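You operate a simulated robot arm through the tools that you are given. There is no shell and no other tool.

The job below is to be done with a simulated two-armed robot. You get a single attempt, and the scene is never put back.

TASK
Turn the hot plate OFF, unplug it and file its card in the upper drawer.
Fine: Knob first, socket switch off before the plug; close the drawer. Set down upright: hot plate card. Where these are worked on the way, their far stop is far enough and under half their travel is too little: upper drawer.

It is judged by the outcome, as a careful person would: the job done as asked, and still so three seconds after it is handed in. It fails if anything else is knocked over, pushed out of place, dropped, spilled or broken.

THE ROBOT
Two 7-joint arms with fingered hands on one trunk that stands fixed in place. Base frame: the origin is at the foot of the trunk, x ahead of it, y to its left, z up. Readings come in mm, rad, newtons and seconds.
The left shoulder is at [50, 214, 869], the right one opposite. With the tool pointing down near the work surface each hand reaches from about 400 to 900 mm from the base axis, measured 20 degrees to its own side. Payload 3 kg a hand.
Tool frame (each hand has its own): the origin (TCP) lies between the finger pads and is the grasp point; the fingertips stand 26 mm ahead of it; z points along the fingers, y is the line along which they close. The gripper opens to 132 mm; its body begins 73 mm behind the TCP. The gripper is a hand of 3 fingers: y runs from the thumb to the fingers, the wrist lies at [0, 0, -229] in the tool frame, and closing takes about 1.5 s.
Orientation is told as [roll, pitch, yaw] about the base's x, y, z axes, in that order, counted from this pose: with the fingers straight down and closing along the base's y, the tool's x points along the base's -x, its y along +y and its z along -z.

THE INTERFACE
- The arms move only by the tool arm_command. It takes "left_plan", "right_plan" or both (then of equal length, played together; a hand with none holds still); each is a list of rows, each a list of 7 numbers: the turn, a rotation vector about the tool's x, y, z in units of 120 degrees (1.0 is 120 degrees), then the shift along the tool's x, y, z in units of 200 mm (1.0 is 200 mm), then the finger opening in mm, from 0 to 132. In form: [[ax, ay, az, dx, dy, dz, hand], ...]. A call has 1 to 20 rows; each row is the pose to reach, as a shift and turn from the pose commanded when the call began, along the tool's axes at that moment. A call with a number of a shift or a turn outside -1 to 1 is refused whole. Rows are played at 5 a second. More than 50 mm and 0.15 rad between two rows, or a gripper value outside its range, and nothing of the call is played. Where a pose cannot be reached the arm comes as near as it can. A force on the tool above 90 N (or 10 N above the force at the start of the call, whichever is more), or a blocked arm, ends the call early, and 0.2 s more pass. The fingers move at their own pace (about 72 mm/s each) and stop on an object; they squeeze with about 28 N. The grip force told is the motor's: it shows also when the fingers shut on nothing. Time passes only in rows, and 0.2 s behind the last, so rows that repeat a pose let the fingers close. It gives the time, the measured TCP pose, the force on the tool (base axes), the opening and the grip force at its end, in the units of the frame above (readings bear some noise), with the torque about the TCP (base axes, N m) and any sound that the robot's microphone picked up.
- Cameras (640 x 400 px; columns grow to the right, rows downward): "scene" is now at [33.1, -11.8, 1498.7]; the picture's right is [-0.16, -0.99, 0.00], its down [-0.67, 0.11, -0.74] and it looks along [0.73, -0.12, -0.68] (base axes); focal length 354 px, centre (320, 200). "left" rides on the left gripper at [-62, 3, -92] in its tool frame; the picture's right is [-0.05, -1.00, 0.00], its down [0.83, -0.04, -0.56] and it looks along [0.55, -0.03, 0.83] (tool axes); focal length 230 px, centre (320, 200). "right" rides on the right gripper at [62, 3, -92] in its tool frame; the picture's right is [-0.05, 1.00, 0.00], its down [-0.83, -0.04, -0.56] and it looks along [-0.55, -0.03, 0.83] (tool axes); focal length 230 px, centre (320, 200). There is no depth. A picture from a camera that has moved, and an enlarged one, comes with that camera's place and axes in the base frame and with its lens.
- camera(camera): a new picture of that camera. No time passes.
- grasp_type(shape, hand): the hand has 3 fingers and takes this shape, open, in about a second: jaw (thumb against the fingers, like two jaws); tri (thumb and two fingers); tip (a fingertip pinch); poke (one finger out to press); point (the index stretched); flat (the hand flat); cup (the hand cupped); fist (a fist). The gripper value then closes the fingers along that shape, each until it touches; the sizes above hold for jaw. It gives what a move gives, with no picture.
- pan_tilt(pan, tilt): turns the head with the scene camera to pan (to the left, within 1.501 rad either way) and tilt (down, from -0.506 to 1.204), counted from straight ahead of the robot. It gives what a move gives.
- close_up(camera, box): a new picture of the part [left, top, right, bottom] of that camera's present view, enlarged. No time passes.
- close_job(): hands the job in; it is judged then, once.

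Nothing tells you positions but the pictures and the camera data. Unless the task says otherwise, let go and move clear before handing in.

The tools are called after "Emit:" as name(argument=value, ...) on one line, values as JSON. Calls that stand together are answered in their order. arm_command: Moves the arms, as the interface text tells. Its arguments: {"type":"object","properties":{"left_plan":{"type":"array"},"right_plan":{"type":"array"}},"required":[]} The other tools are called the same way: grasp_type (shape, hand) gives the hand a shape; pan_tilt (pan, tilt) turns the head that bears the scene camera; camera (camera) takes a picture; close_up (camera, box) takes an enlarged picture of a part of a camera's view; close_job () hands the job in.

At the start:

```text
time_s: 0.0
left_tcp_pos: [598.0, 200.8, 1068.6]
left_tool_rot: [0.001, -0.002, 0.002]
left_ft_force: [-0.8, 0.4, 0.4]
left_wrist_torque: [0.01, -0.02, 0.0]
left_grip_width: 131.8
left_grip_force: 0.0
left_shape: jaw
right_tcp_pos: [570.1, -270.6, 1094.4]
right_tool_rot: [0.0, -0.001, 0.0]
right_ft_force: [0.7, -0.8, 0.4]
right_wrist_torque: [0.02, 0.01, 0.0]
right_grip_width: 132.0
right_grip_force: 0.1
right_shape: jaw
head pan, tilt (commanded): [-0.161, 0.742]
```

scene: 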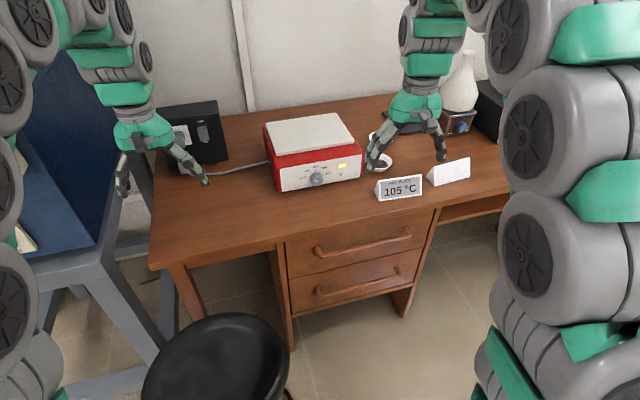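
right: 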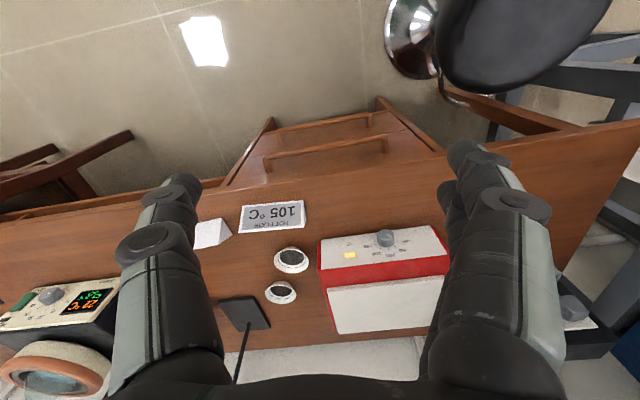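
left: 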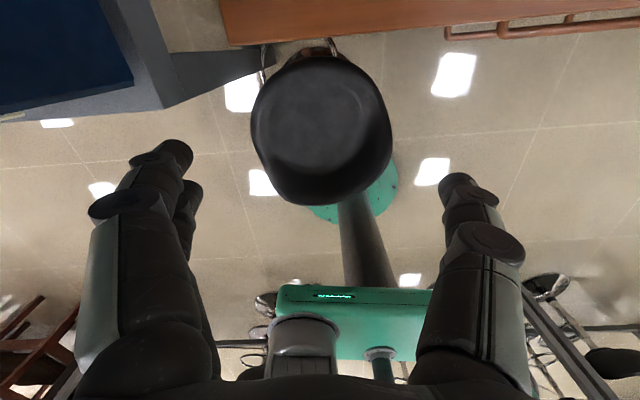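

I see a desk with a red hot plate (knob at the front), a black box to its left that probably holds the socket, a card reading 105 °C, and two drawers below. I will look closer before moving anything.

Emit:
close_up(camera="scene", box=[240, 90, 400, 210])

Emit:
close_up(camera="scene", box=[110, 80, 270, 200])

Emit:
close_up(camera="scene", box=[350, 60, 510, 220])

Emit:
close_up(camera="scene", box=[240, 180, 480, 340])

```text
3.33 times, centred on (320, 150) of scene
camera zoom: at [33.1, -11.8, 1498.7], right [-0.16, -0.99, 0.0], down [-0.67, 0.11, -0.74], along [0.73, -0.12, -0.68], focal length 1180 px, centre (320, 367)
```

zoom: 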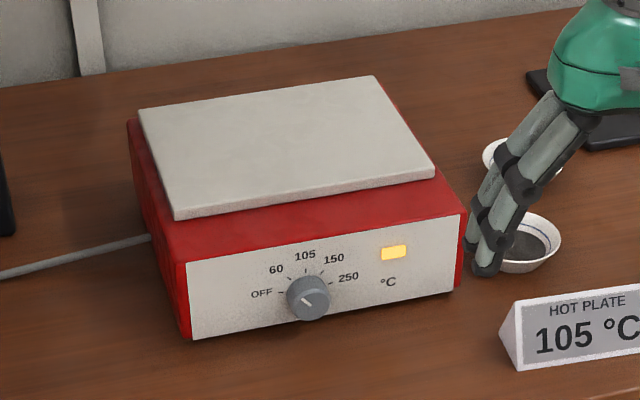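

```text
3.33 times, centred on (190, 140) of scene
camera zoom: at [33.1, -11.8, 1498.7], right [-0.16, -0.99, 0.0], down [-0.67, 0.11, -0.74], along [0.73, -0.12, -0.68], focal length 1180 px, centre (753, 400)
```

zoom: 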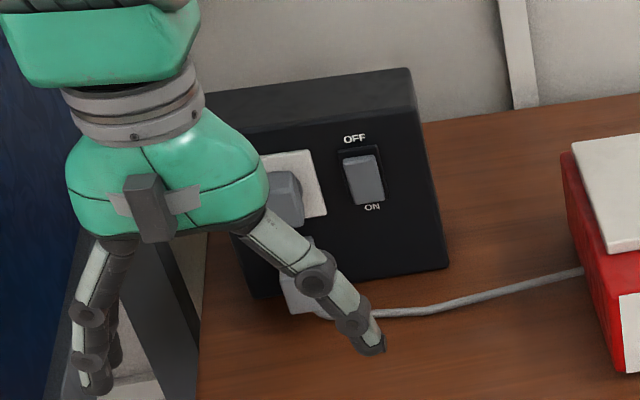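

```text
2.50 times, centred on (430, 140) of scene
camera zoom: at [33.1, -11.8, 1498.7], right [-0.16, -0.99, 0.0], down [-0.67, 0.11, -0.74], along [0.73, -0.12, -0.68], focal length 885 px, centre (45, 350)
```

zoom: 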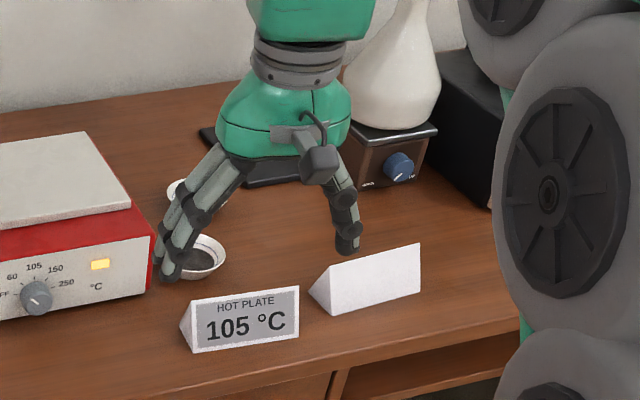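

```text
2.50 times, centred on (360, 260) of scene
camera zoom: at [33.1, -11.8, 1498.7], right [-0.16, -0.99, 0.0], down [-0.67, 0.11, -0.74], along [0.73, -0.12, -0.68], focal length 885 px, centre (220, 50)
```

zoom: 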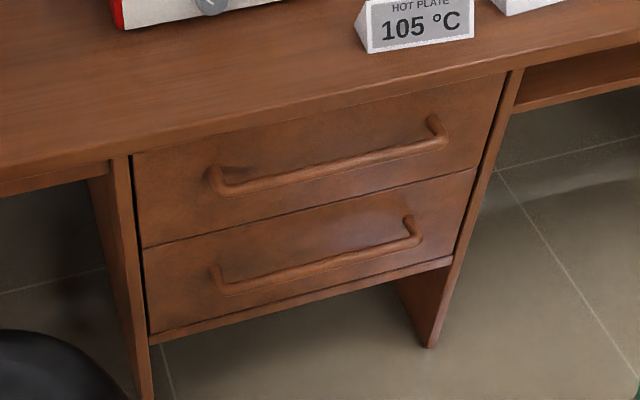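

The hot plate knob, the socket box with its rocker switch and plug, the card and the drawer are all visible. I need finer views of the knob pointer, plug and card.

Emit:
close_up(camera="scene", box=[296, 150, 344, 194])

Emit:
close_up(camera="scene", box=[160, 90, 240, 180])

Emit:
close_up(camera="right", box=[180, 180, 460, 360])

Emit:
close_up(camera="right", box=[0, 240, 180, 400])

Emit:
close_up(camera="right", box=[520, 240, 640, 400])

```text
9.09 times, centred on (320, 172) of scene
camera zoom: at [33.1, -11.8, 1498.7], right [-0.16, -0.99, 0.0], down [-0.67, 0.11, -0.74], along [0.73, -0.12, -0.68], focal length 3218 px, centre (320, 454)
```

zoom: 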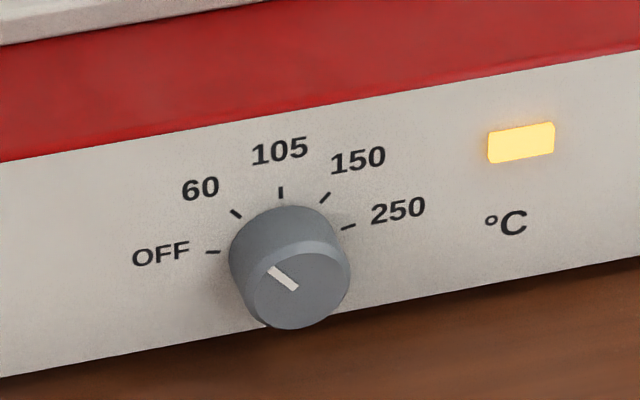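

```text
4.44 times, centred on (200, 135) of scene
camera zoom: at [33.1, -11.8, 1498.7], right [-0.16, -0.99, 0.0], down [-0.67, 0.11, -0.74], along [0.73, -0.12, -0.68], focal length 1573 px, centre (853, 489)
```

zoom: 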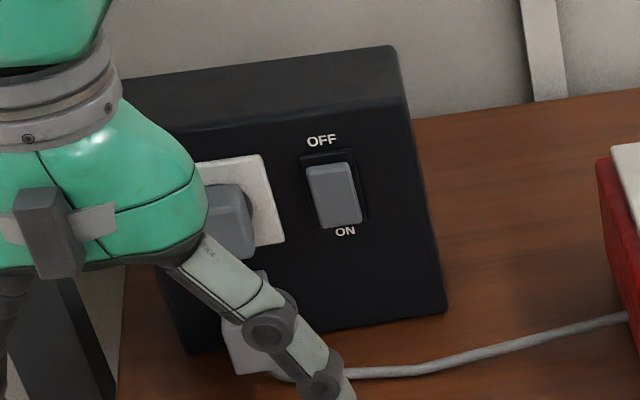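

```text
2.22 times, centred on (320, 270) of right
camera zoom: at [507.9, -268.7, 1186.4], right [0.05, 1.0, 0.0], down [0.83, -0.04, 0.56], along [0.55, -0.03, -0.83], focal length 511 px, centre (320, 44)
```

zoom: 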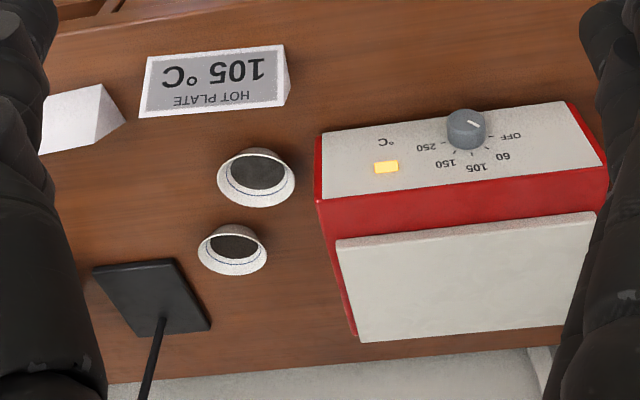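

```text
2.50 times, centred on (90, 320) of right
camera zoom: at [507.9, -268.7, 1186.4], right [0.05, 1.0, 0.0], down [0.83, -0.04, 0.56], along [0.55, -0.03, -0.83], focal length 575 px, centre (895, -100)
```

zoom: 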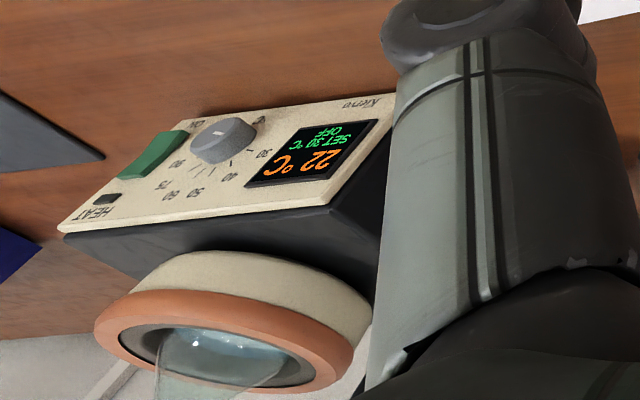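

```text
2.50 times, centred on (580, 320) of right
camera zoom: at [507.9, -268.7, 1186.4], right [0.05, 1.0, 0.0], down [0.83, -0.04, 0.56], along [0.55, -0.03, -0.83], focal length 575 px, centre (-330, -100)
```

zoom: 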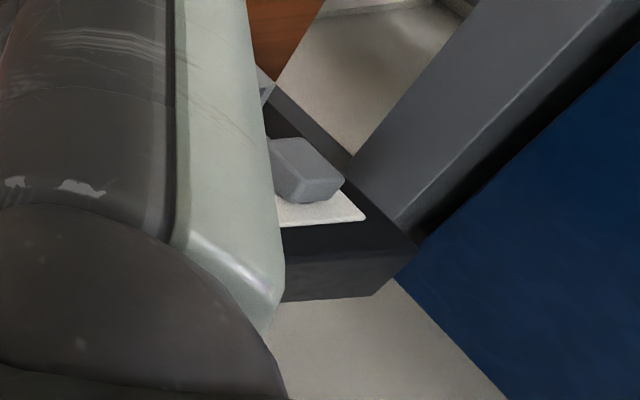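

The knob pointer sits at about 60; triangulating puts the knob face near (860, -139, 806) and the desktop at z≈757, with the desk yawed roughly 0.11 rad. Next I zoom in on the card, the drawer handle and the area around them.

Emit:
close_up(camera="scene", box=[365, 150, 480, 215])

Emit:
close_up(camera="scene", box=[270, 200, 450, 320])

Emit:
close_up(camera="right", box=[180, 90, 470, 240])

Emit:
close_up(camera="right", box=[320, 200, 460, 300])

```text
5.57 times, centred on (422, 182) of scene
camera zoom: at [33.1, -11.8, 1498.7], right [-0.16, -0.99, 0.0], down [-0.67, 0.11, -0.74], along [0.73, -0.12, -0.68], focal length 1970 px, centre (-250, 297)
```

zoom: 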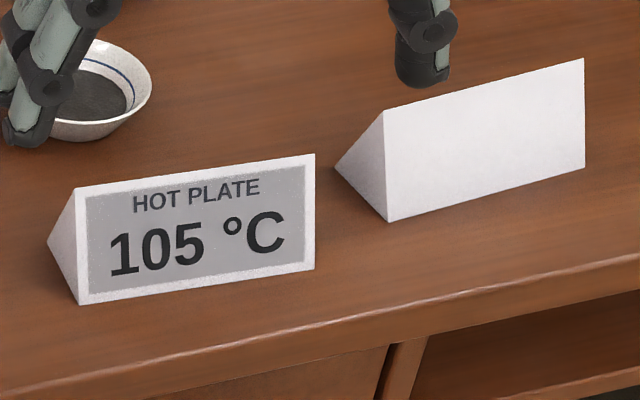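

```text
3.33 times, centred on (360, 260) of scene
camera zoom: at [33.1, -11.8, 1498.7], right [-0.16, -0.99, 0.0], down [-0.67, 0.11, -0.74], along [0.73, -0.12, -0.68], focal length 1180 px, centre (187, 0)
```

zoom: 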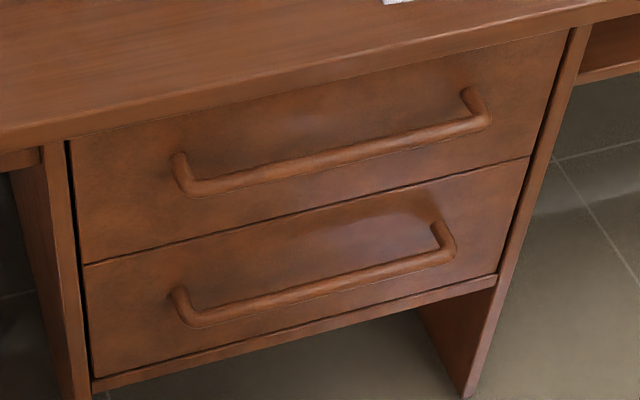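

```text
2.21 times, centred on (325, 165) of right
camera zoom: at [507.9, -268.7, 1186.4], right [0.05, 1.0, 0.0], down [0.83, -0.04, 0.56], along [0.55, -0.03, -0.83], focal length 508 px, centre (309, 277)
```

zoom: 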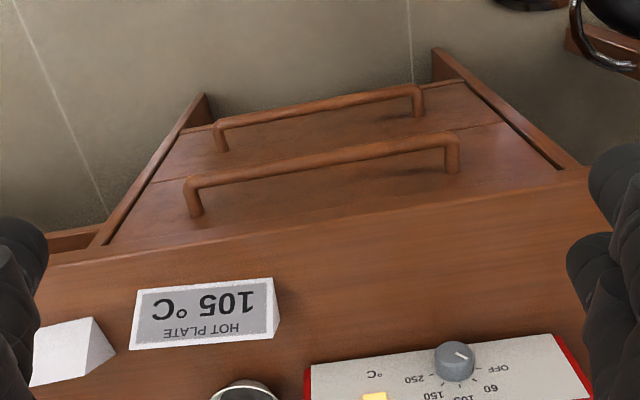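

```text
4.00 times, centred on (390, 250) of right
camera zoom: at [507.9, -268.7, 1186.4], right [0.05, 1.0, 0.0], down [0.83, -0.04, 0.56], along [0.55, -0.03, -0.83], focal length 920 px, centre (40, 0)
```

zoom: 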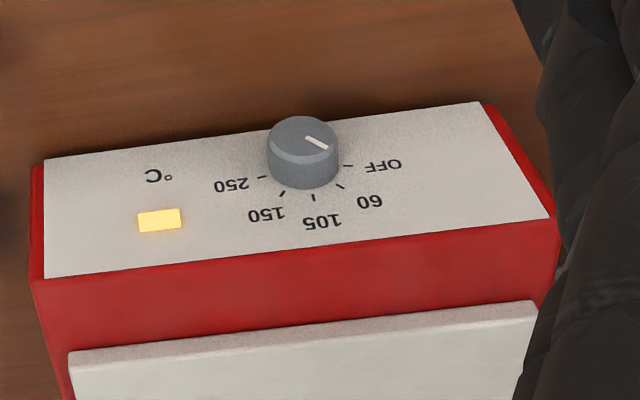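

The hot plate panel is vertical at x≈873–907, and the pointer needs about 54° counter-clockwise to reach OFF. Before moving the left arm I look around with the head to check the blue rack on the left and the socket area.

Emit:
pan_tilt(pan=0.5, tilt=0.65)

Emit:
camera(camera="scene")

Emit:
pan_tilt(pan=-0.7, tilt=0.75)

Emit:
camera(camera="scene")

```text
time_s: 1.0
left_tcp_pos: [598.0, 200.0, 1069.4]
left_tool_rot: [-0.001, -0.001, 0.0]
left_ft_force: [-0.1, 0.6, 0.5]
left_wrist_torque: [-0.02, 0.01, -0.03]
left_grip_width: 131.9
left_grip_force: 0.0
left_shape: jaw
right_tcp_pos: [569.7, -271.0, 1093.7]
right_tool_rot: [0.001, 0.0, 0.001]
right_ft_force: [0.0, 0.0, 0.2]
right_wrist_torque: [-0.01, -0.03, 0.0]
right_grip_width: 131.9
right_grip_force: 0.1
right_shape: jaw
head pan, tilt (commanded): [0.499, 0.649]
```

```text
taken
camera scene: at [27.1, 43.0, 1506.6], right [0.48, -0.88, 0.0], down [-0.53, -0.29, -0.8], along [0.7, 0.38, -0.6], focal length 354 px, centre (320, 200)
```

scene: 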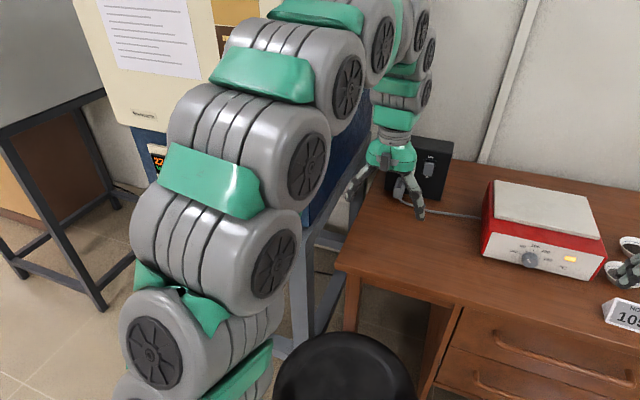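

```text
time_s: 2.4
left_tcp_pos: [597.9, 200.7, 1069.4]
left_tool_rot: [0.0, 0.0, 0.002]
left_ft_force: [-0.1, 0.7, 0.8]
left_wrist_torque: [-0.01, -0.01, 0.0]
left_grip_width: 131.8
left_grip_force: 0.0
left_shape: jaw
right_tcp_pos: [569.9, -271.4, 1094.4]
right_tool_rot: [0.001, -0.001, -0.001]
right_ft_force: [0.7, 0.8, -0.2]
right_wrist_torque: [0.0, -0.03, 0.01]
right_grip_width: 131.6
right_grip_force: 0.1
right_shape: jaw
head pan, tilt (commanded): [-0.7, 0.75]
```

```text
taken
camera scene: at [14.3, -51.8, 1498.0], right [-0.64, -0.77, 0.0], down [-0.52, 0.44, -0.73], along [0.56, -0.47, -0.68], focal length 354 px, centre (320, 200)
```

scene: 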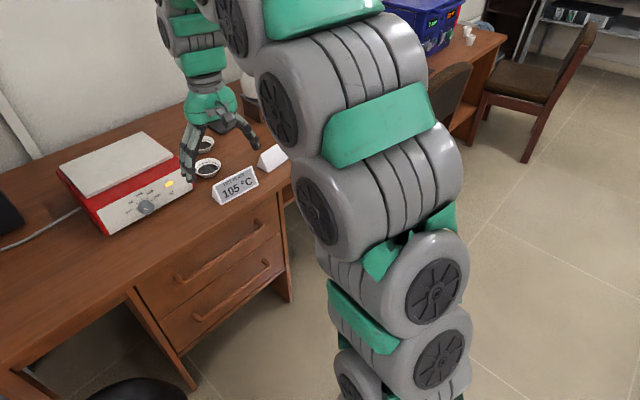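

The blue oven rack stands left of the desk, so I keep the left hand at y≤300. I now bring both hands forward while tipping them: the left one high for a view of the socket, the right one above the desk ready for the knob.

Emit:
arm_command(left_plan=[[0, -0.0667, 0, -0.1, 0.0145, 0.0695, 132], [0, -0.1333, 0, -0.2, 0.029, 0.139, 132], [0, -0.2, 0, -0.3, 0.0435, 0.2085, 132], [0, -0.2667, 0, -0.4, 0.058, 0.278, 132], [0, -0.3333, 0, -0.5, 0.0725, 0.3475, 132], [0, -0.4, 0, -0.6, 0.087, 0.417, 132], [0, -0.4667, 0, -0.7, 0.1015, 0.4865, 132], [0, -0.5333, 0, -0.8, 0.116, 0.556, 132], [0, -0.6, 0, -0.9, 0.1305, 0.6255, 132], [0, -0.6667, 0, -1.0, 0.145, 0.695, 132]], right_plan=[[-0.0041, -0.0676, -0.0064, -0.1188, 0.0663, 0.1025, 132], [-0.0081, -0.1353, -0.0128, -0.2375, 0.1325, 0.205, 132], [-0.0122, -0.2029, -0.0192, -0.3563, 0.1988, 0.3075, 132], [-0.0163, -0.2706, -0.0256, -0.475, 0.265, 0.41, 132], [-0.0203, -0.3382, -0.0319, -0.5938, 0.3313, 0.5125, 132], [-0.0244, -0.4058, -0.0383, -0.7125, 0.3975, 0.615, 132], [-0.0284, -0.4735, -0.0447, -0.8313, 0.4638, 0.7175, 132], [-0.0325, -0.5411, -0.0511, -0.95, 0.53, 0.82, 132], [-0.0325, -0.5411, -0.0511, -0.95, 0.53, 0.82, 132], [-0.0325, -0.5411, -0.0511, -0.95, 0.53, 0.82, 132]])

Emit:
pan_tilt(pan=-0.05, tilt=0.7)

Emit:
camera(camera="scene")

Emit:
camera(camera="left")

Emit:
camera(camera="right")

```text
time_s: 4.6
left_tcp_pos: [798.1, 228.9, 930.8]
left_tool_rot: [0.0, -1.397, 0.001]
left_ft_force: [0.4, -0.1, 0.6]
left_wrist_torque: [0.01, -0.01, -0.02]
left_grip_width: 131.8
left_grip_force: 0.0
left_shape: jaw
right_tcp_pos: [758.8, -162.2, 929.3]
right_tool_rot: [0.001, -1.136, 0.12]
right_ft_force: [0.0, 0.6, -1.0]
right_wrist_torque: [-0.04, -0.05, 0.03]
right_grip_width: 132.0
right_grip_force: 0.0
right_shape: jaw
head pan, tilt (commanded): [-0.7, 0.75]
```

```text
time_s: 5.7
left_tcp_pos: [798.2, 229.1, 930.9]
left_tool_rot: [0.001, -1.393, 0.0]
left_ft_force: [-0.1, -0.1, 0.2]
left_wrist_torque: [0.01, 0.02, -0.01]
left_grip_width: 131.7
left_grip_force: 0.0
left_shape: jaw
right_tcp_pos: [758.5, -163.5, 931.0]
right_tool_rot: [0.0, -1.135, 0.12]
right_ft_force: [0.1, 0.2, 0.1]
right_wrist_torque: [0.01, 0.02, -0.06]
right_grip_width: 132.0
right_grip_force: 0.0
right_shape: jaw
head pan, tilt (commanded): [-0.051, 0.7]
```

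```text
taken
camera scene: at [35.7, -2.9, 1502.2], right [-0.05, -1.0, 0.0], down [-0.64, 0.03, -0.76], along [0.76, -0.04, -0.64], focal length 354 px, centre (320, 200)
```

scene: 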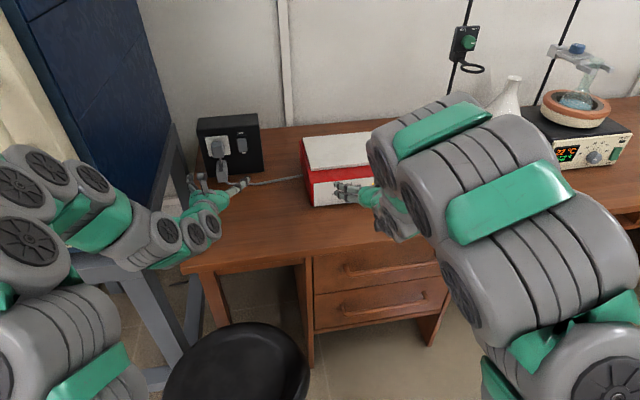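

```text
taken
camera left: at [717.6, 232.7, 1006.6], right [0.01, -1.0, 0.05], down [-0.69, -0.04, -0.72], along [0.72, -0.03, -0.69], focal length 230 px, centre (320, 200)
```

left: 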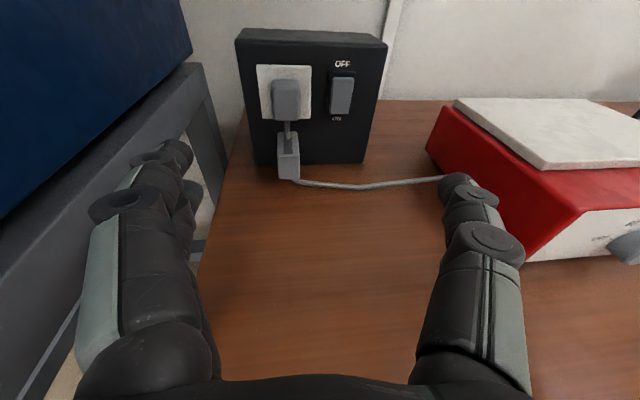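

```text
taken
camera right: at [649.0, -174.0, 912.3], right [-0.1, 0.99, 0.05], down [-0.15, -0.06, 0.99], along [0.98, 0.09, 0.15], focal length 230 px, centre (320, 200)
```

right: 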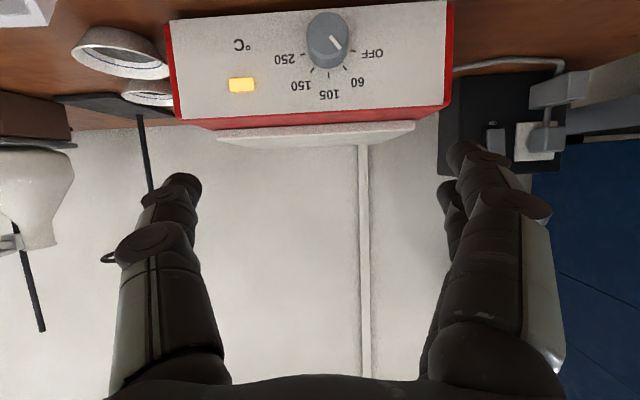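

Both arms reached their poses. The left camera now shows the socket box clearly: plug with a vertical cable stub and a rocker beside it labelled OFF (top) / ON (bottom). I zoom in on these and on the knob.

Emit:
close_up(camera="left", box=[220, 20, 400, 200])

Emit:
close_up(camera="scene", box=[180, 100, 280, 220])

Emit:
close_up(camera="right", box=[230, 0, 420, 110])

Emit:
close_up(camera="scene", box=[280, 120, 440, 220])

Emit:
close_up(camera="right", box=[430, 50, 640, 200])

```text
2.22 times, centred on (310, 110) of left
camera zoom: at [717.6, 232.7, 1006.6], right [0.01, -1.0, 0.05], down [-0.69, -0.04, -0.72], along [0.72, -0.03, -0.69], focal length 511 px, centre (342, 400)
```

zoom: 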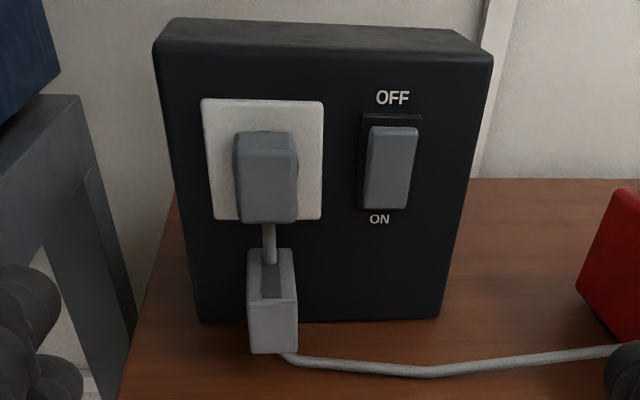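

```text
3.33 times, centred on (230, 160) of scene
camera zoom: at [35.7, -2.9, 1502.2], right [-0.05, -1.0, 0.0], down [-0.64, 0.03, -0.76], along [0.76, -0.04, -0.64], focal length 1180 px, centre (620, 333)
```

zoom: 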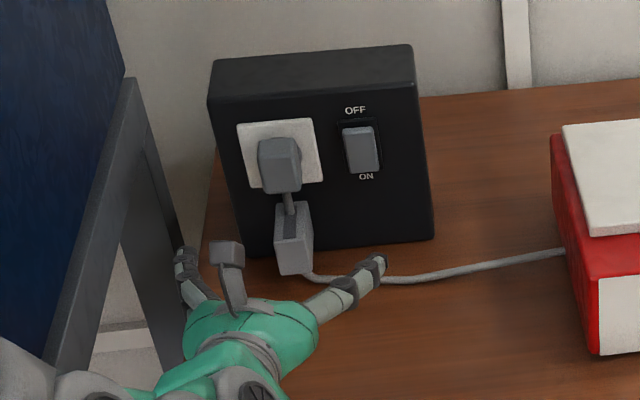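

```text
3.37 times, centred on (325, 55) of right
camera zoom: at [649.0, -174.0, 912.3], right [-0.1, 0.99, 0.05], down [-0.15, -0.06, 0.99], along [0.98, 0.09, 0.15], focal length 775 px, centre (303, 688)
```

zoom: 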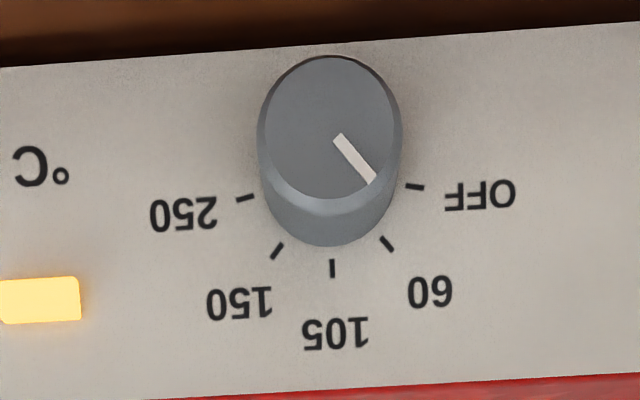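

```text
4.00 times, centred on (360, 170) of scene
camera zoom: at [35.7, -2.9, 1502.2], right [-0.05, -1.0, 0.0], down [-0.64, 0.03, -0.76], along [0.76, -0.04, -0.64], focal length 1416 px, centre (160, 320)
```

zoom: 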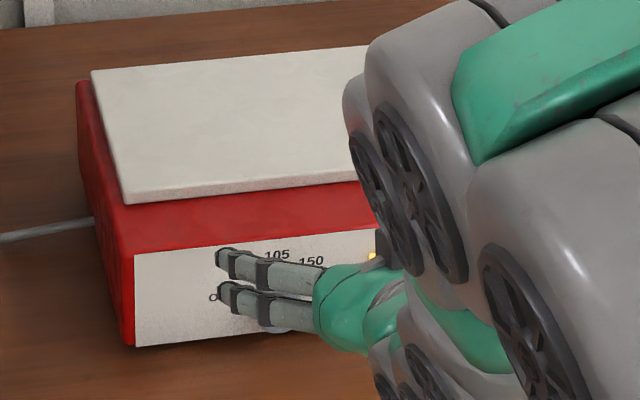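

```text
2.67 times, centred on (535, 125) of right
camera zoom: at [649.0, -174.0, 912.3], right [-0.1, 0.99, 0.05], down [-0.15, -0.06, 0.99], along [0.98, 0.09, 0.15], focal length 614 px, centre (-253, 400)
```

zoom: 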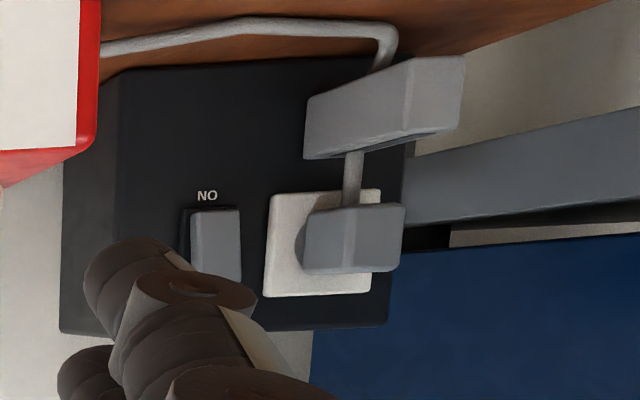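

The knob is a 33 mm cylinder with its face centre at about (860.5, -141, 803); OFF lies 40° counter-clockwise of the pointer. I now spin the right hand 50° and lower it to the pre-grasp point in front of the knob.

Emit:
arm_command(right_plan=[[-0.0025, -0.0055, 0.0595, 0.055, 0.0067, 0.0424, 120], [-0.0051, -0.0109, 0.1189, 0.11, 0.0134, 0.0847, 110], [-0.0076, -0.0164, 0.1784, 0.165, 0.0201, 0.1271, 100], [-0.0102, -0.0218, 0.2379, 0.22, 0.0269, 0.1694, 90], [-0.0127, -0.0273, 0.2974, 0.275, 0.0336, 0.2118, 80], [-0.0153, -0.0327, 0.3568, 0.33, 0.0403, 0.2541, 80], [-0.0178, -0.0382, 0.4163, 0.385, 0.047, 0.2965, 80], [-0.0178, -0.0382, 0.4163, 0.385, 0.047, 0.2965, 80]])

Emit:
camera(camera="right")

Emit:
camera(camera="left")

Emit:
camera(camera="scene")

```text
time_s: 7.5
left_tcp_pos: [797.0, 229.4, 930.1]
left_tool_rot: [0.0, -1.395, 0.0]
left_ft_force: [0.2, -0.8, 0.7]
left_wrist_torque: [-0.02, -0.02, 0.02]
left_grip_width: 132.1
left_grip_force: 0.1
left_shape: jaw
right_tcp_pos: [779.1, -153.9, 833.9]
right_tool_rot: [1.126, -0.648, -1.17]
right_ft_force: [-0.1, -0.8, -1.1]
right_wrist_torque: [-0.03, -0.05, 0.01]
right_grip_width: 80.5
right_grip_force: 0.0
right_shape: jaw
head pan, tilt (commanded): [-0.051, 0.7]
```

```text
taken
camera right: at [675.2, -117.0, 831.6], right [0.2, 0.63, 0.75], down [-0.27, -0.7, 0.66], along [0.94, -0.33, 0.03], focal length 230 px, centre (320, 200)
```

right: 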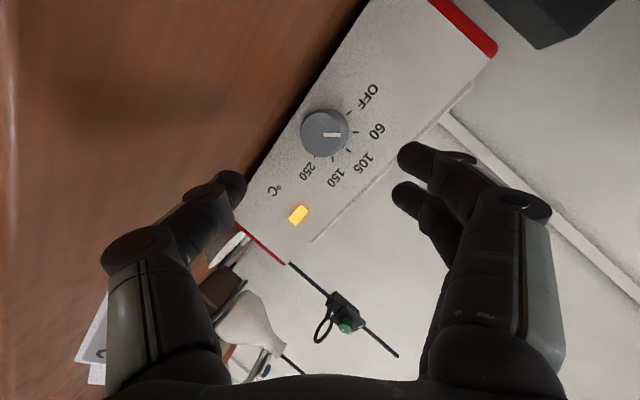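

```text
taken
camera left: at [717.6, 232.8, 1006.4], right [0.01, -1.0, 0.05], down [-0.69, -0.04, -0.72], along [0.72, -0.03, -0.69], focal length 230 px, centre (320, 200)
```

left: 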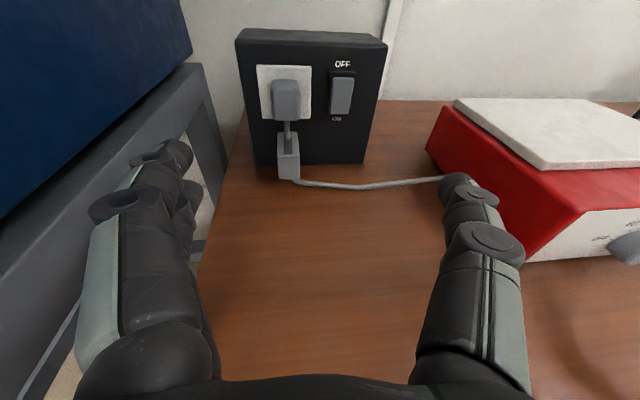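

```text
taken
camera scene: at [35.7, -2.8, 1502.3], right [-0.05, -1.0, 0.0], down [-0.64, 0.03, -0.76], along [0.76, -0.04, -0.64], focal length 354 px, centre (320, 200)
```

scene: 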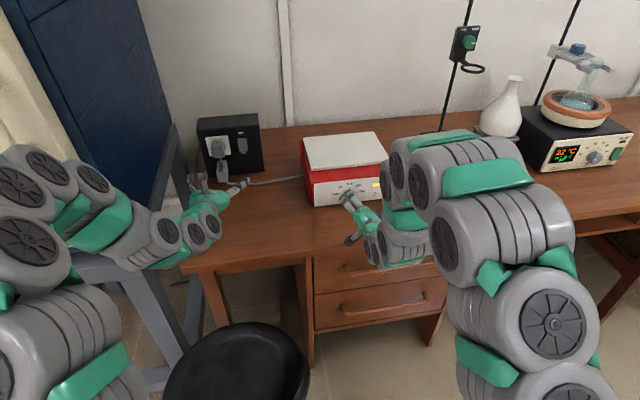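

The right hand is at pre-grasp, fingers up-left, thumb down-right. I check the knob's exact place in this view before closing in.

Emit:
close_up(camera="right", box=[270, 80, 400, 200])

Emit:
close_up(camera="scene", box=[290, 160, 430, 270])

```text
3.33 times, centred on (335, 140) of right
camera zoom: at [675.2, -117.0, 831.6], right [0.2, 0.63, 0.75], down [-0.27, -0.7, 0.66], along [0.94, -0.33, 0.03], focal length 767 px, centre (270, 400)
```

zoom: 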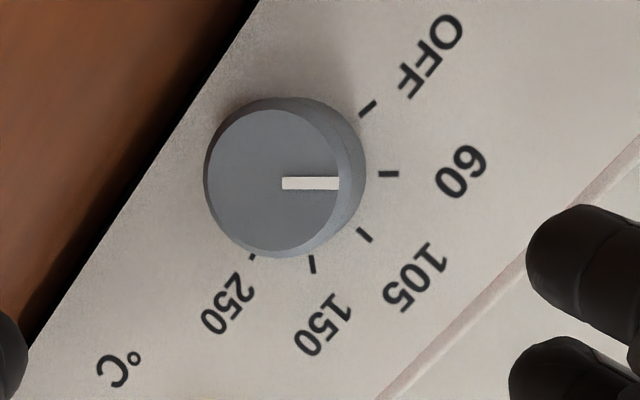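

```text
3.64 times, centred on (360, 215) of scene
camera zoom: at [35.7, -2.8, 1502.3], right [-0.05, -1.0, 0.0], down [-0.64, 0.03, -0.76], along [0.76, -0.04, -0.64], focal length 1287 px, centre (174, 146)
```

zoom: 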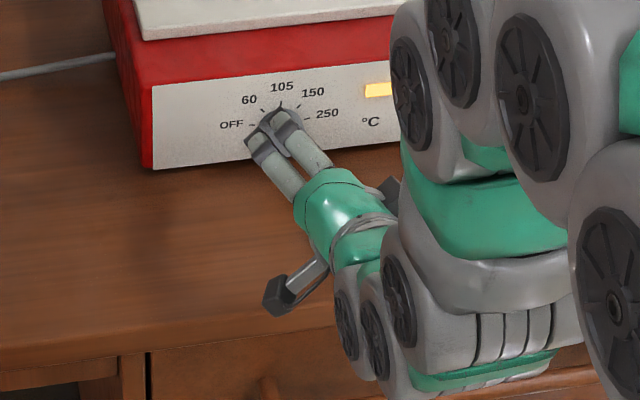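

The knob position checks out, (860.5, -141, 803). I advance along the tool axis to straddle the knob, without closing yet.

Emit:
arm_command(right_plan=[[0, 0, 0, 0.0018, 0.0018, 0.08, 70], [0, 0, 0, 0.0037, 0.0036, 0.16, 66], [0, 0, 0, 0.0055, 0.0054, 0.24, 66], [0, 0, 0, 0.0074, 0.0072, 0.32, 66], [0, 0, 0, 0.0092, 0.009, 0.398, 66], [0, 0, 0, 0.0092, 0.009, 0.398, 66]])

Emit:
camera(camera="right")

Emit:
close_up(camera="scene", box=[290, 160, 430, 270])

```text
time_s: 8.9
left_tcp_pos: [798.2, 229.2, 931.2]
left_tool_rot: [-0.002, -1.397, 0.001]
left_ft_force: [-0.3, 0.3, 0.4]
left_wrist_torque: [0.0, 0.0, 0.0]
left_grip_width: 131.7
left_grip_force: 0.1
left_shape: jaw
right_tcp_pos: [851.4, -140.8, 808.7]
right_tool_rot: [1.127, -0.65, -1.17]
right_ft_force: [-58.9, 2.4, 18.6]
right_wrist_torque: [0.37, -2.09, 1.32]
right_grip_width: 64.9
right_grip_force: 0.0
right_shape: jaw
head pan, tilt (commanded): [-0.051, 0.7]
```

```text
taken
camera right: at [747.8, -104.9, 805.9], right [0.2, 0.63, 0.75], down [-0.27, -0.7, 0.66], along [0.94, -0.33, 0.03], focal length 230 px, centre (320, 200)
```

right: 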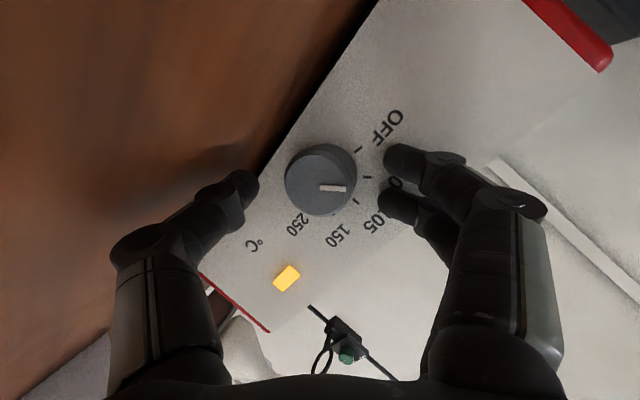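

```text
3.64 times, centred on (360, 215) of scene
camera zoom: at [34.6, -2.7, 1502.3], right [-0.05, -1.0, 0.0], down [-0.64, 0.03, -0.77], along [0.76, -0.04, -0.64], focal length 1287 px, centre (174, 146)
```

zoom: 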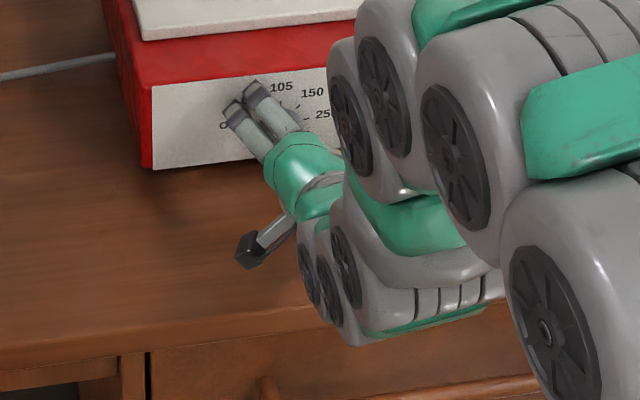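

The fingertips touched the panel (about 60 N). I back off several millimetres at once and then re-check the force.

Emit:
arm_command(right_plan=[[0, 0, 0, 0, 0, -0.035, 66], [0, 0, 0, 0, 0, -0.04, 66]])

Emit:
close_up(camera="right", box=[180, 100, 460, 275])

```text
time_s: 9.5
left_tcp_pos: [796.7, 230.2, 930.1]
left_tool_rot: [0.0, -1.395, 0.001]
left_ft_force: [0.2, 0.5, 0.3]
left_wrist_torque: [0.02, 0.02, -0.03]
left_grip_width: 131.8
left_grip_force: 0.1
left_shape: jaw
right_tcp_pos: [844.9, -142.8, 810.1]
right_tool_rot: [1.124, -0.647, -1.172]
right_ft_force: [0.5, 0.3, -0.5]
right_wrist_torque: [-0.03, -0.03, -0.02]
right_grip_width: 65.9
right_grip_force: 0.0
right_shape: jaw
head pan, tilt (commanded): [-0.051, 0.7]
```

```text
2.29 times, centred on (320, 188) of right
camera zoom: at [741.3, -106.7, 807.9], right [0.2, 0.63, 0.75], down [-0.27, -0.7, 0.66], along [0.94, -0.33, 0.03], focal length 526 px, centre (320, 229)
```

zoom: 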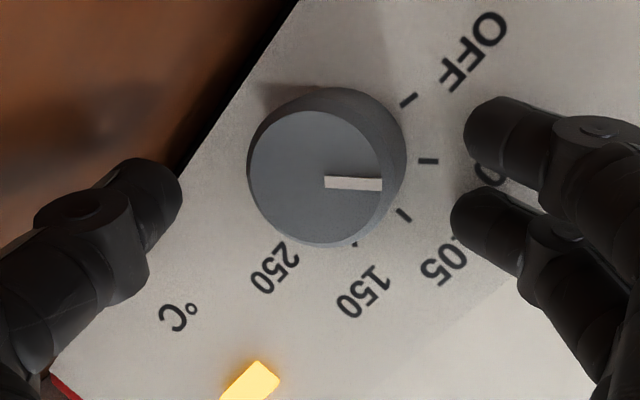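

Contact is clear and the hot plate looks unmoved. Now I close the fingers gently on the knob here.

Emit:
arm_command(right_plan=[[0, 0, 0, 0, 0, 0, 50], [0, 0, 0, 0, 0, 0, 40], [0, 0, 0, 0, 0, 0, 30], [0, 0, 0, 0, 0, 0, 20], [0, 0, 0, 0, 0, 0, 20], [0, 0, 0, 0, 0, 0, 20]])

Emit:
close_up(camera="right", box=[180, 100, 460, 275])

Emit:
close_up(camera="scene", box=[290, 160, 430, 270])

```text
time_s: 10.9
left_tcp_pos: [797.2, 229.7, 930.1]
left_tool_rot: [-0.001, -1.398, 0.0]
left_ft_force: [0.3, -0.1, -0.1]
left_wrist_torque: [-0.01, 0.03, 0.0]
left_grip_width: 132.1
left_grip_force: 0.1
left_shape: jaw
right_tcp_pos: [844.7, -142.4, 812.0]
right_tool_rot: [1.126, -0.651, -1.17]
right_ft_force: [-9.8, 4.6, 5.4]
right_wrist_torque: [-0.02, 0.07, -0.09]
right_grip_width: 25.5
right_grip_force: 27.8
right_shape: jaw
head pan, tilt (commanded): [-0.051, 0.7]
```

```text
2.29 times, centred on (320, 188) of right
camera zoom: at [741.0, -106.2, 808.1], right [0.2, 0.63, 0.75], down [-0.27, -0.7, 0.66], along [0.94, -0.33, 0.03], focal length 526 px, centre (320, 229)
```

zoom: 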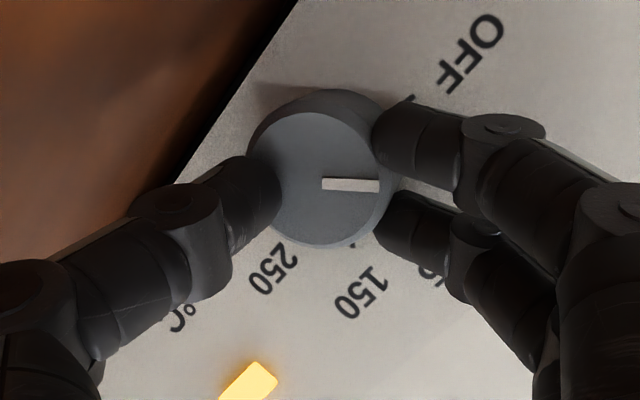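

```text
3.64 times, centred on (360, 215) of scene
camera zoom: at [35.5, -2.7, 1502.3], right [-0.05, -1.0, 0.0], down [-0.64, 0.03, -0.77], along [0.76, -0.04, -0.64], focal length 1287 px, centre (174, 146)
```

zoom: 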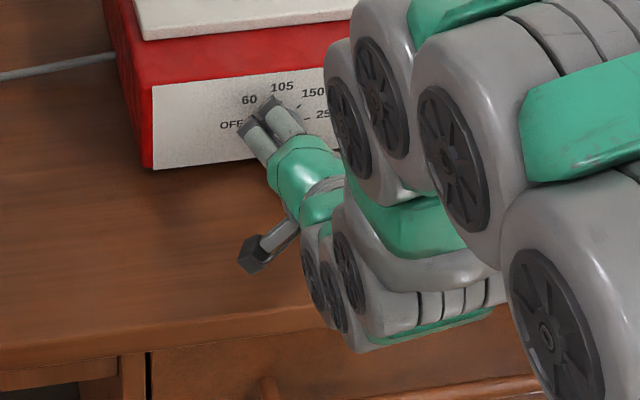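

The knob is held firmly (25.5 mm between pads, 28 N). Now I turn it 40° counter-clockwise about its own axis.

Emit:
arm_command(right_plan=[[0.0147, -0.0175, -0.0627, 0.0045, 0.0033, 0.0001, 20], [0.0293, -0.0349, -0.1253, 0.0094, 0.006, 0.0005, 20], [0.044, -0.0524, -0.1879, 0.0146, 0.008, 0.0012, 20], [0.0587, -0.0699, -0.2506, 0.0199, 0.0092, 0.0021, 20], [0.0733, -0.0873, -0.3132, 0.0254, 0.0098, 0.0032, 20], [0.0733, -0.0873, -0.3132, 0.0254, 0.0098, 0.0032, 20]])

Emit:
close_up(camera="right", box=[180, 100, 460, 275])

Emit:
close_up(camera="scene", box=[290, 160, 430, 270])

```text
time_s: 12.3
left_tcp_pos: [797.0, 229.8, 929.8]
left_tool_rot: [-0.001, -1.396, 0.003]
left_ft_force: [-0.4, -0.5, 1.1]
left_wrist_torque: [-0.02, 0.01, 0.02]
left_grip_width: 131.9
left_grip_force: 0.1
left_shape: jaw
right_tcp_pos: [845.5, -136.6, 810.8]
right_tool_rot: [0.486, -1.271, -0.612]
right_ft_force: [-30.3, 17.5, 42.8]
right_wrist_torque: [2.75, 9.72, -1.45]
right_grip_width: 23.8
right_grip_force: 27.9
right_shape: jaw
head pan, tilt (commanded): [-0.051, 0.7]
```

```text
2.29 times, centred on (320, 188) of right
camera zoom: at [741.8, -113.4, 776.4], right [0.16, 0.97, 0.19], down [-0.34, -0.13, 0.93], along [0.93, -0.21, 0.31], focal length 526 px, centre (320, 229)
```

zoom: 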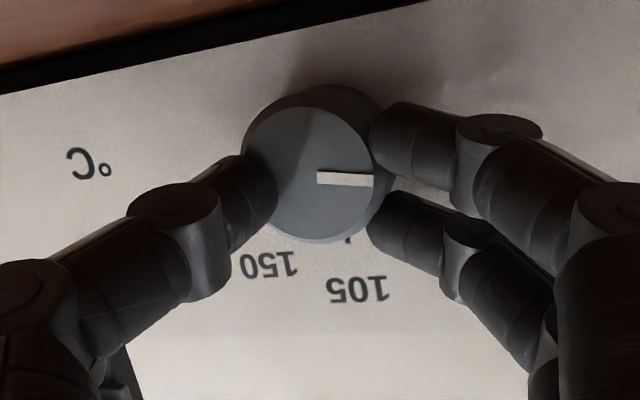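

```text
3.64 times, centred on (360, 215) of scene
camera zoom: at [34.8, -2.5, 1502.3], right [-0.05, -1.0, 0.0], down [-0.64, 0.03, -0.77], along [0.76, -0.04, -0.64], focal length 1287 px, centre (174, 146)
```

zoom: 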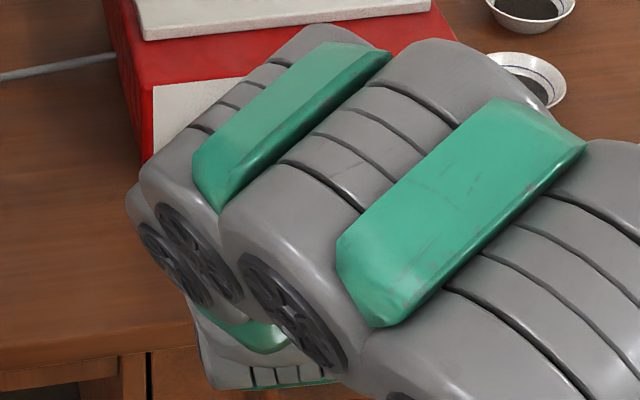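

The pointer now reads about 77–80° (OFF), but the upward load suggests the camera housing is resting on the desk. I open the fingers first, then lift slightly and retreat along the knob axis.

Emit:
arm_command(right_plan=[[0, 0, 0, 0, 0, 0, 45], [0, 0, 0, 0, 0, 0, 66], [0, 0, 0, -0.0287, 0.0041, -0.0078, 70], [0, 0, 0, -0.035, -0.025, -0.1, 70], [0, 0, 0, -0.0443, -0.043, -0.21, 70], [0, 0, 0, -0.0535, -0.0605, -0.315, 70], [0, 0, 0, -0.1, -0.087, -0.48, 70], [0, 0, 0, -0.1545, -0.114, -0.6425, 70]])

Emit:
camera(camera="right")

Emit:
camera(camera="scene")

```text
time_s: 14.1
left_tcp_pos: [797.5, 229.6, 929.3]
left_tool_rot: [-0.001, -1.396, 0.001]
left_ft_force: [-0.7, -0.4, 1.1]
left_wrist_torque: [0.06, 0.01, 0.03]
left_grip_width: 131.9
left_grip_force: 0.1
left_shape: jaw
right_tcp_pos: [723.4, -152.3, 868.4]
right_tool_rot: [0.477, -1.267, -0.609]
right_ft_force: [-0.5, 0.5, 0.0]
right_wrist_torque: [-0.01, 0.0, -0.03]
right_grip_width: 69.3
right_grip_force: 0.1
right_shape: jaw
head pan, tilt (commanded): [-0.051, 0.7]
```

```text
taken
camera right: at [621.2, -129.2, 833.8], right [0.16, 0.97, 0.19], down [-0.34, -0.12, 0.93], along [0.93, -0.21, 0.3], focal length 230 px, centre (320, 200)
```

right: 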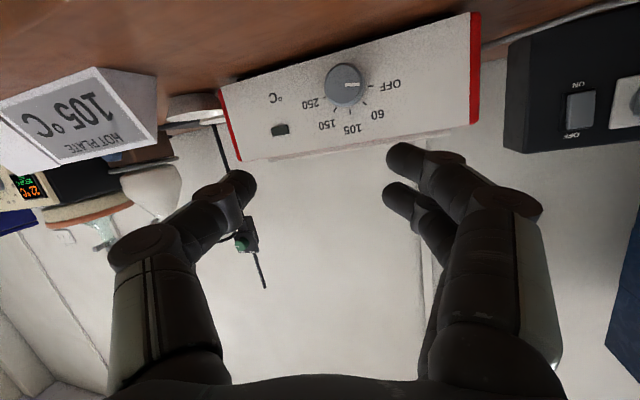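

```text
taken
camera scene: at [35.7, -2.8, 1502.3], right [-0.05, -1.0, 0.0], down [-0.64, 0.03, -0.77], along [0.76, -0.04, -0.64], focal length 354 px, centre (320, 200)
```

scene: 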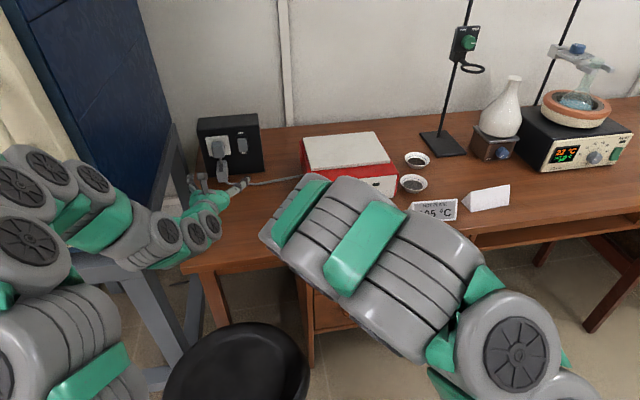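

The indicator light is out and the pointer appears to aim at OFF. I zoom in to confirm.

Emit:
close_up(camera="right", box=[250, 40, 420, 150])

Emit:
close_up(camera="left", box=[220, 20, 400, 200])

```text
3.64 times, centred on (335, 95) of right
camera zoom: at [621.2, -129.2, 833.8], right [0.16, 0.97, 0.19], down [-0.34, -0.12, 0.93], along [0.93, -0.21, 0.3], focal length 837 px, centre (266, 582)
```

zoom: 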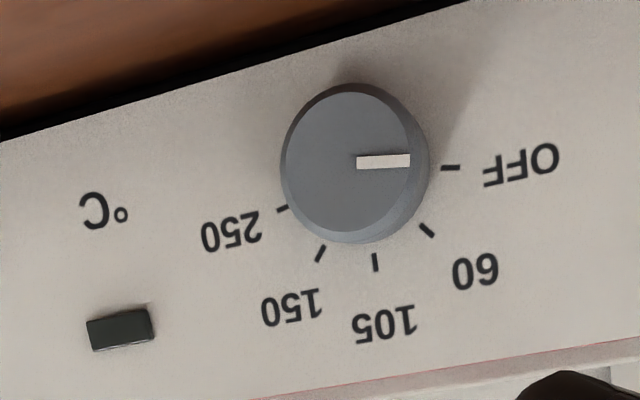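

```text
2.22 times, centred on (310, 110) of left
camera zoom: at [717.7, 232.6, 1006.5], right [0.01, -1.0, 0.05], down [-0.69, -0.04, -0.72], along [0.72, -0.03, -0.69], focal length 511 px, centre (342, 400)
```

zoom: 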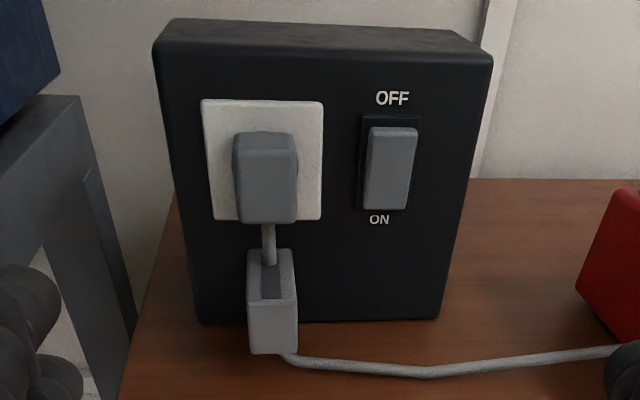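

The hot plate is OFF and its light is out. Next is the rocker, triangulated at (1057, 200, 888) about 31×50 mm, with the plug face near (1030, 275, 889). I set the left hand to poke, move the right arm aside later, and look at where the poking finger sits.

Emit:
grasp_type(hand="left", shape="poke")

Emit:
camera(camera="left")

Emit:
close_up(camera="scene", box=[150, 100, 290, 280])

Emit:
close_up(camera="right", box=[460, 0, 640, 180])

```text
time_s: 15.0
left_tcp_pos: [798.2, 229.7, 929.8]
left_tool_rot: [0.0, -1.395, 0.0]
left_ft_force: [0.8, 0.4, 0.9]
left_wrist_torque: [0.03, 0.02, 0.01]
left_grip_width: 0.2
left_grip_force: 0.1
left_shape: poke
right_tcp_pos: [724.2, -150.7, 868.6]
right_tool_rot: [0.482, -1.269, -0.612]
right_ft_force: [0.5, 0.1, 0.3]
right_wrist_torque: [0.05, -0.01, 0.02]
right_grip_width: 69.7
right_grip_force: 0.1
right_shape: jaw
head pan, tilt (commanded): [-0.051, 0.7]
```

```text
taken
camera left: at [717.6, 232.8, 1006.4], right [0.01, -1.0, 0.05], down [-0.69, -0.04, -0.72], along [0.72, -0.03, -0.69], focal length 230 px, centre (320, 200)
```

left: 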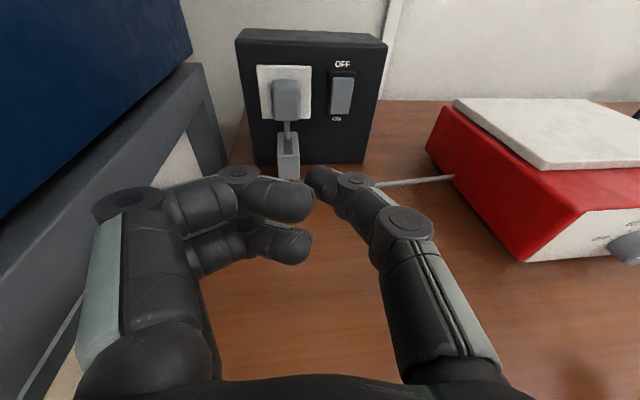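

```text
2.22 times, centred on (220, 190) of scene
camera zoom: at [35.7, -2.8, 1502.3], right [-0.05, -1.0, 0.0], down [-0.64, 0.03, -0.76], along [0.76, -0.04, -0.64], focal length 787 px, centre (542, 222)
```

zoom: 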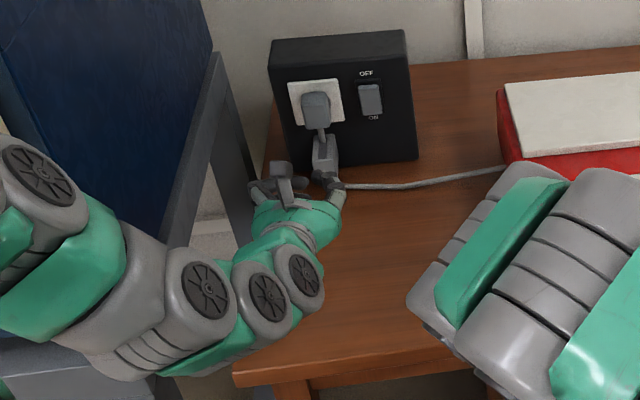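

```text
2.22 times, centred on (550, 90) of right
camera zoom: at [622.1, -128.8, 833.9], right [0.16, 0.97, 0.19], down [-0.34, -0.13, 0.93], along [0.93, -0.21, 0.31], focal length 511 px, centre (-191, 444)
```

zoom: 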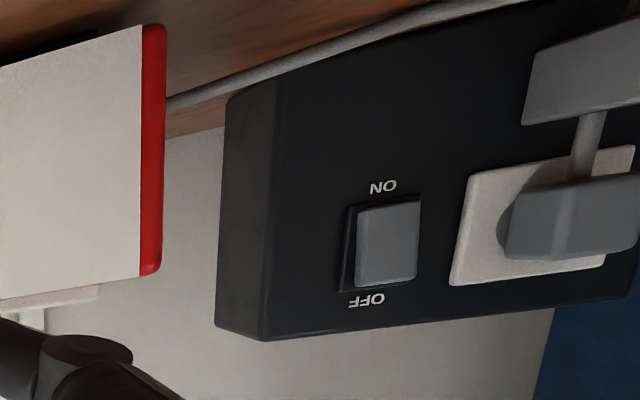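

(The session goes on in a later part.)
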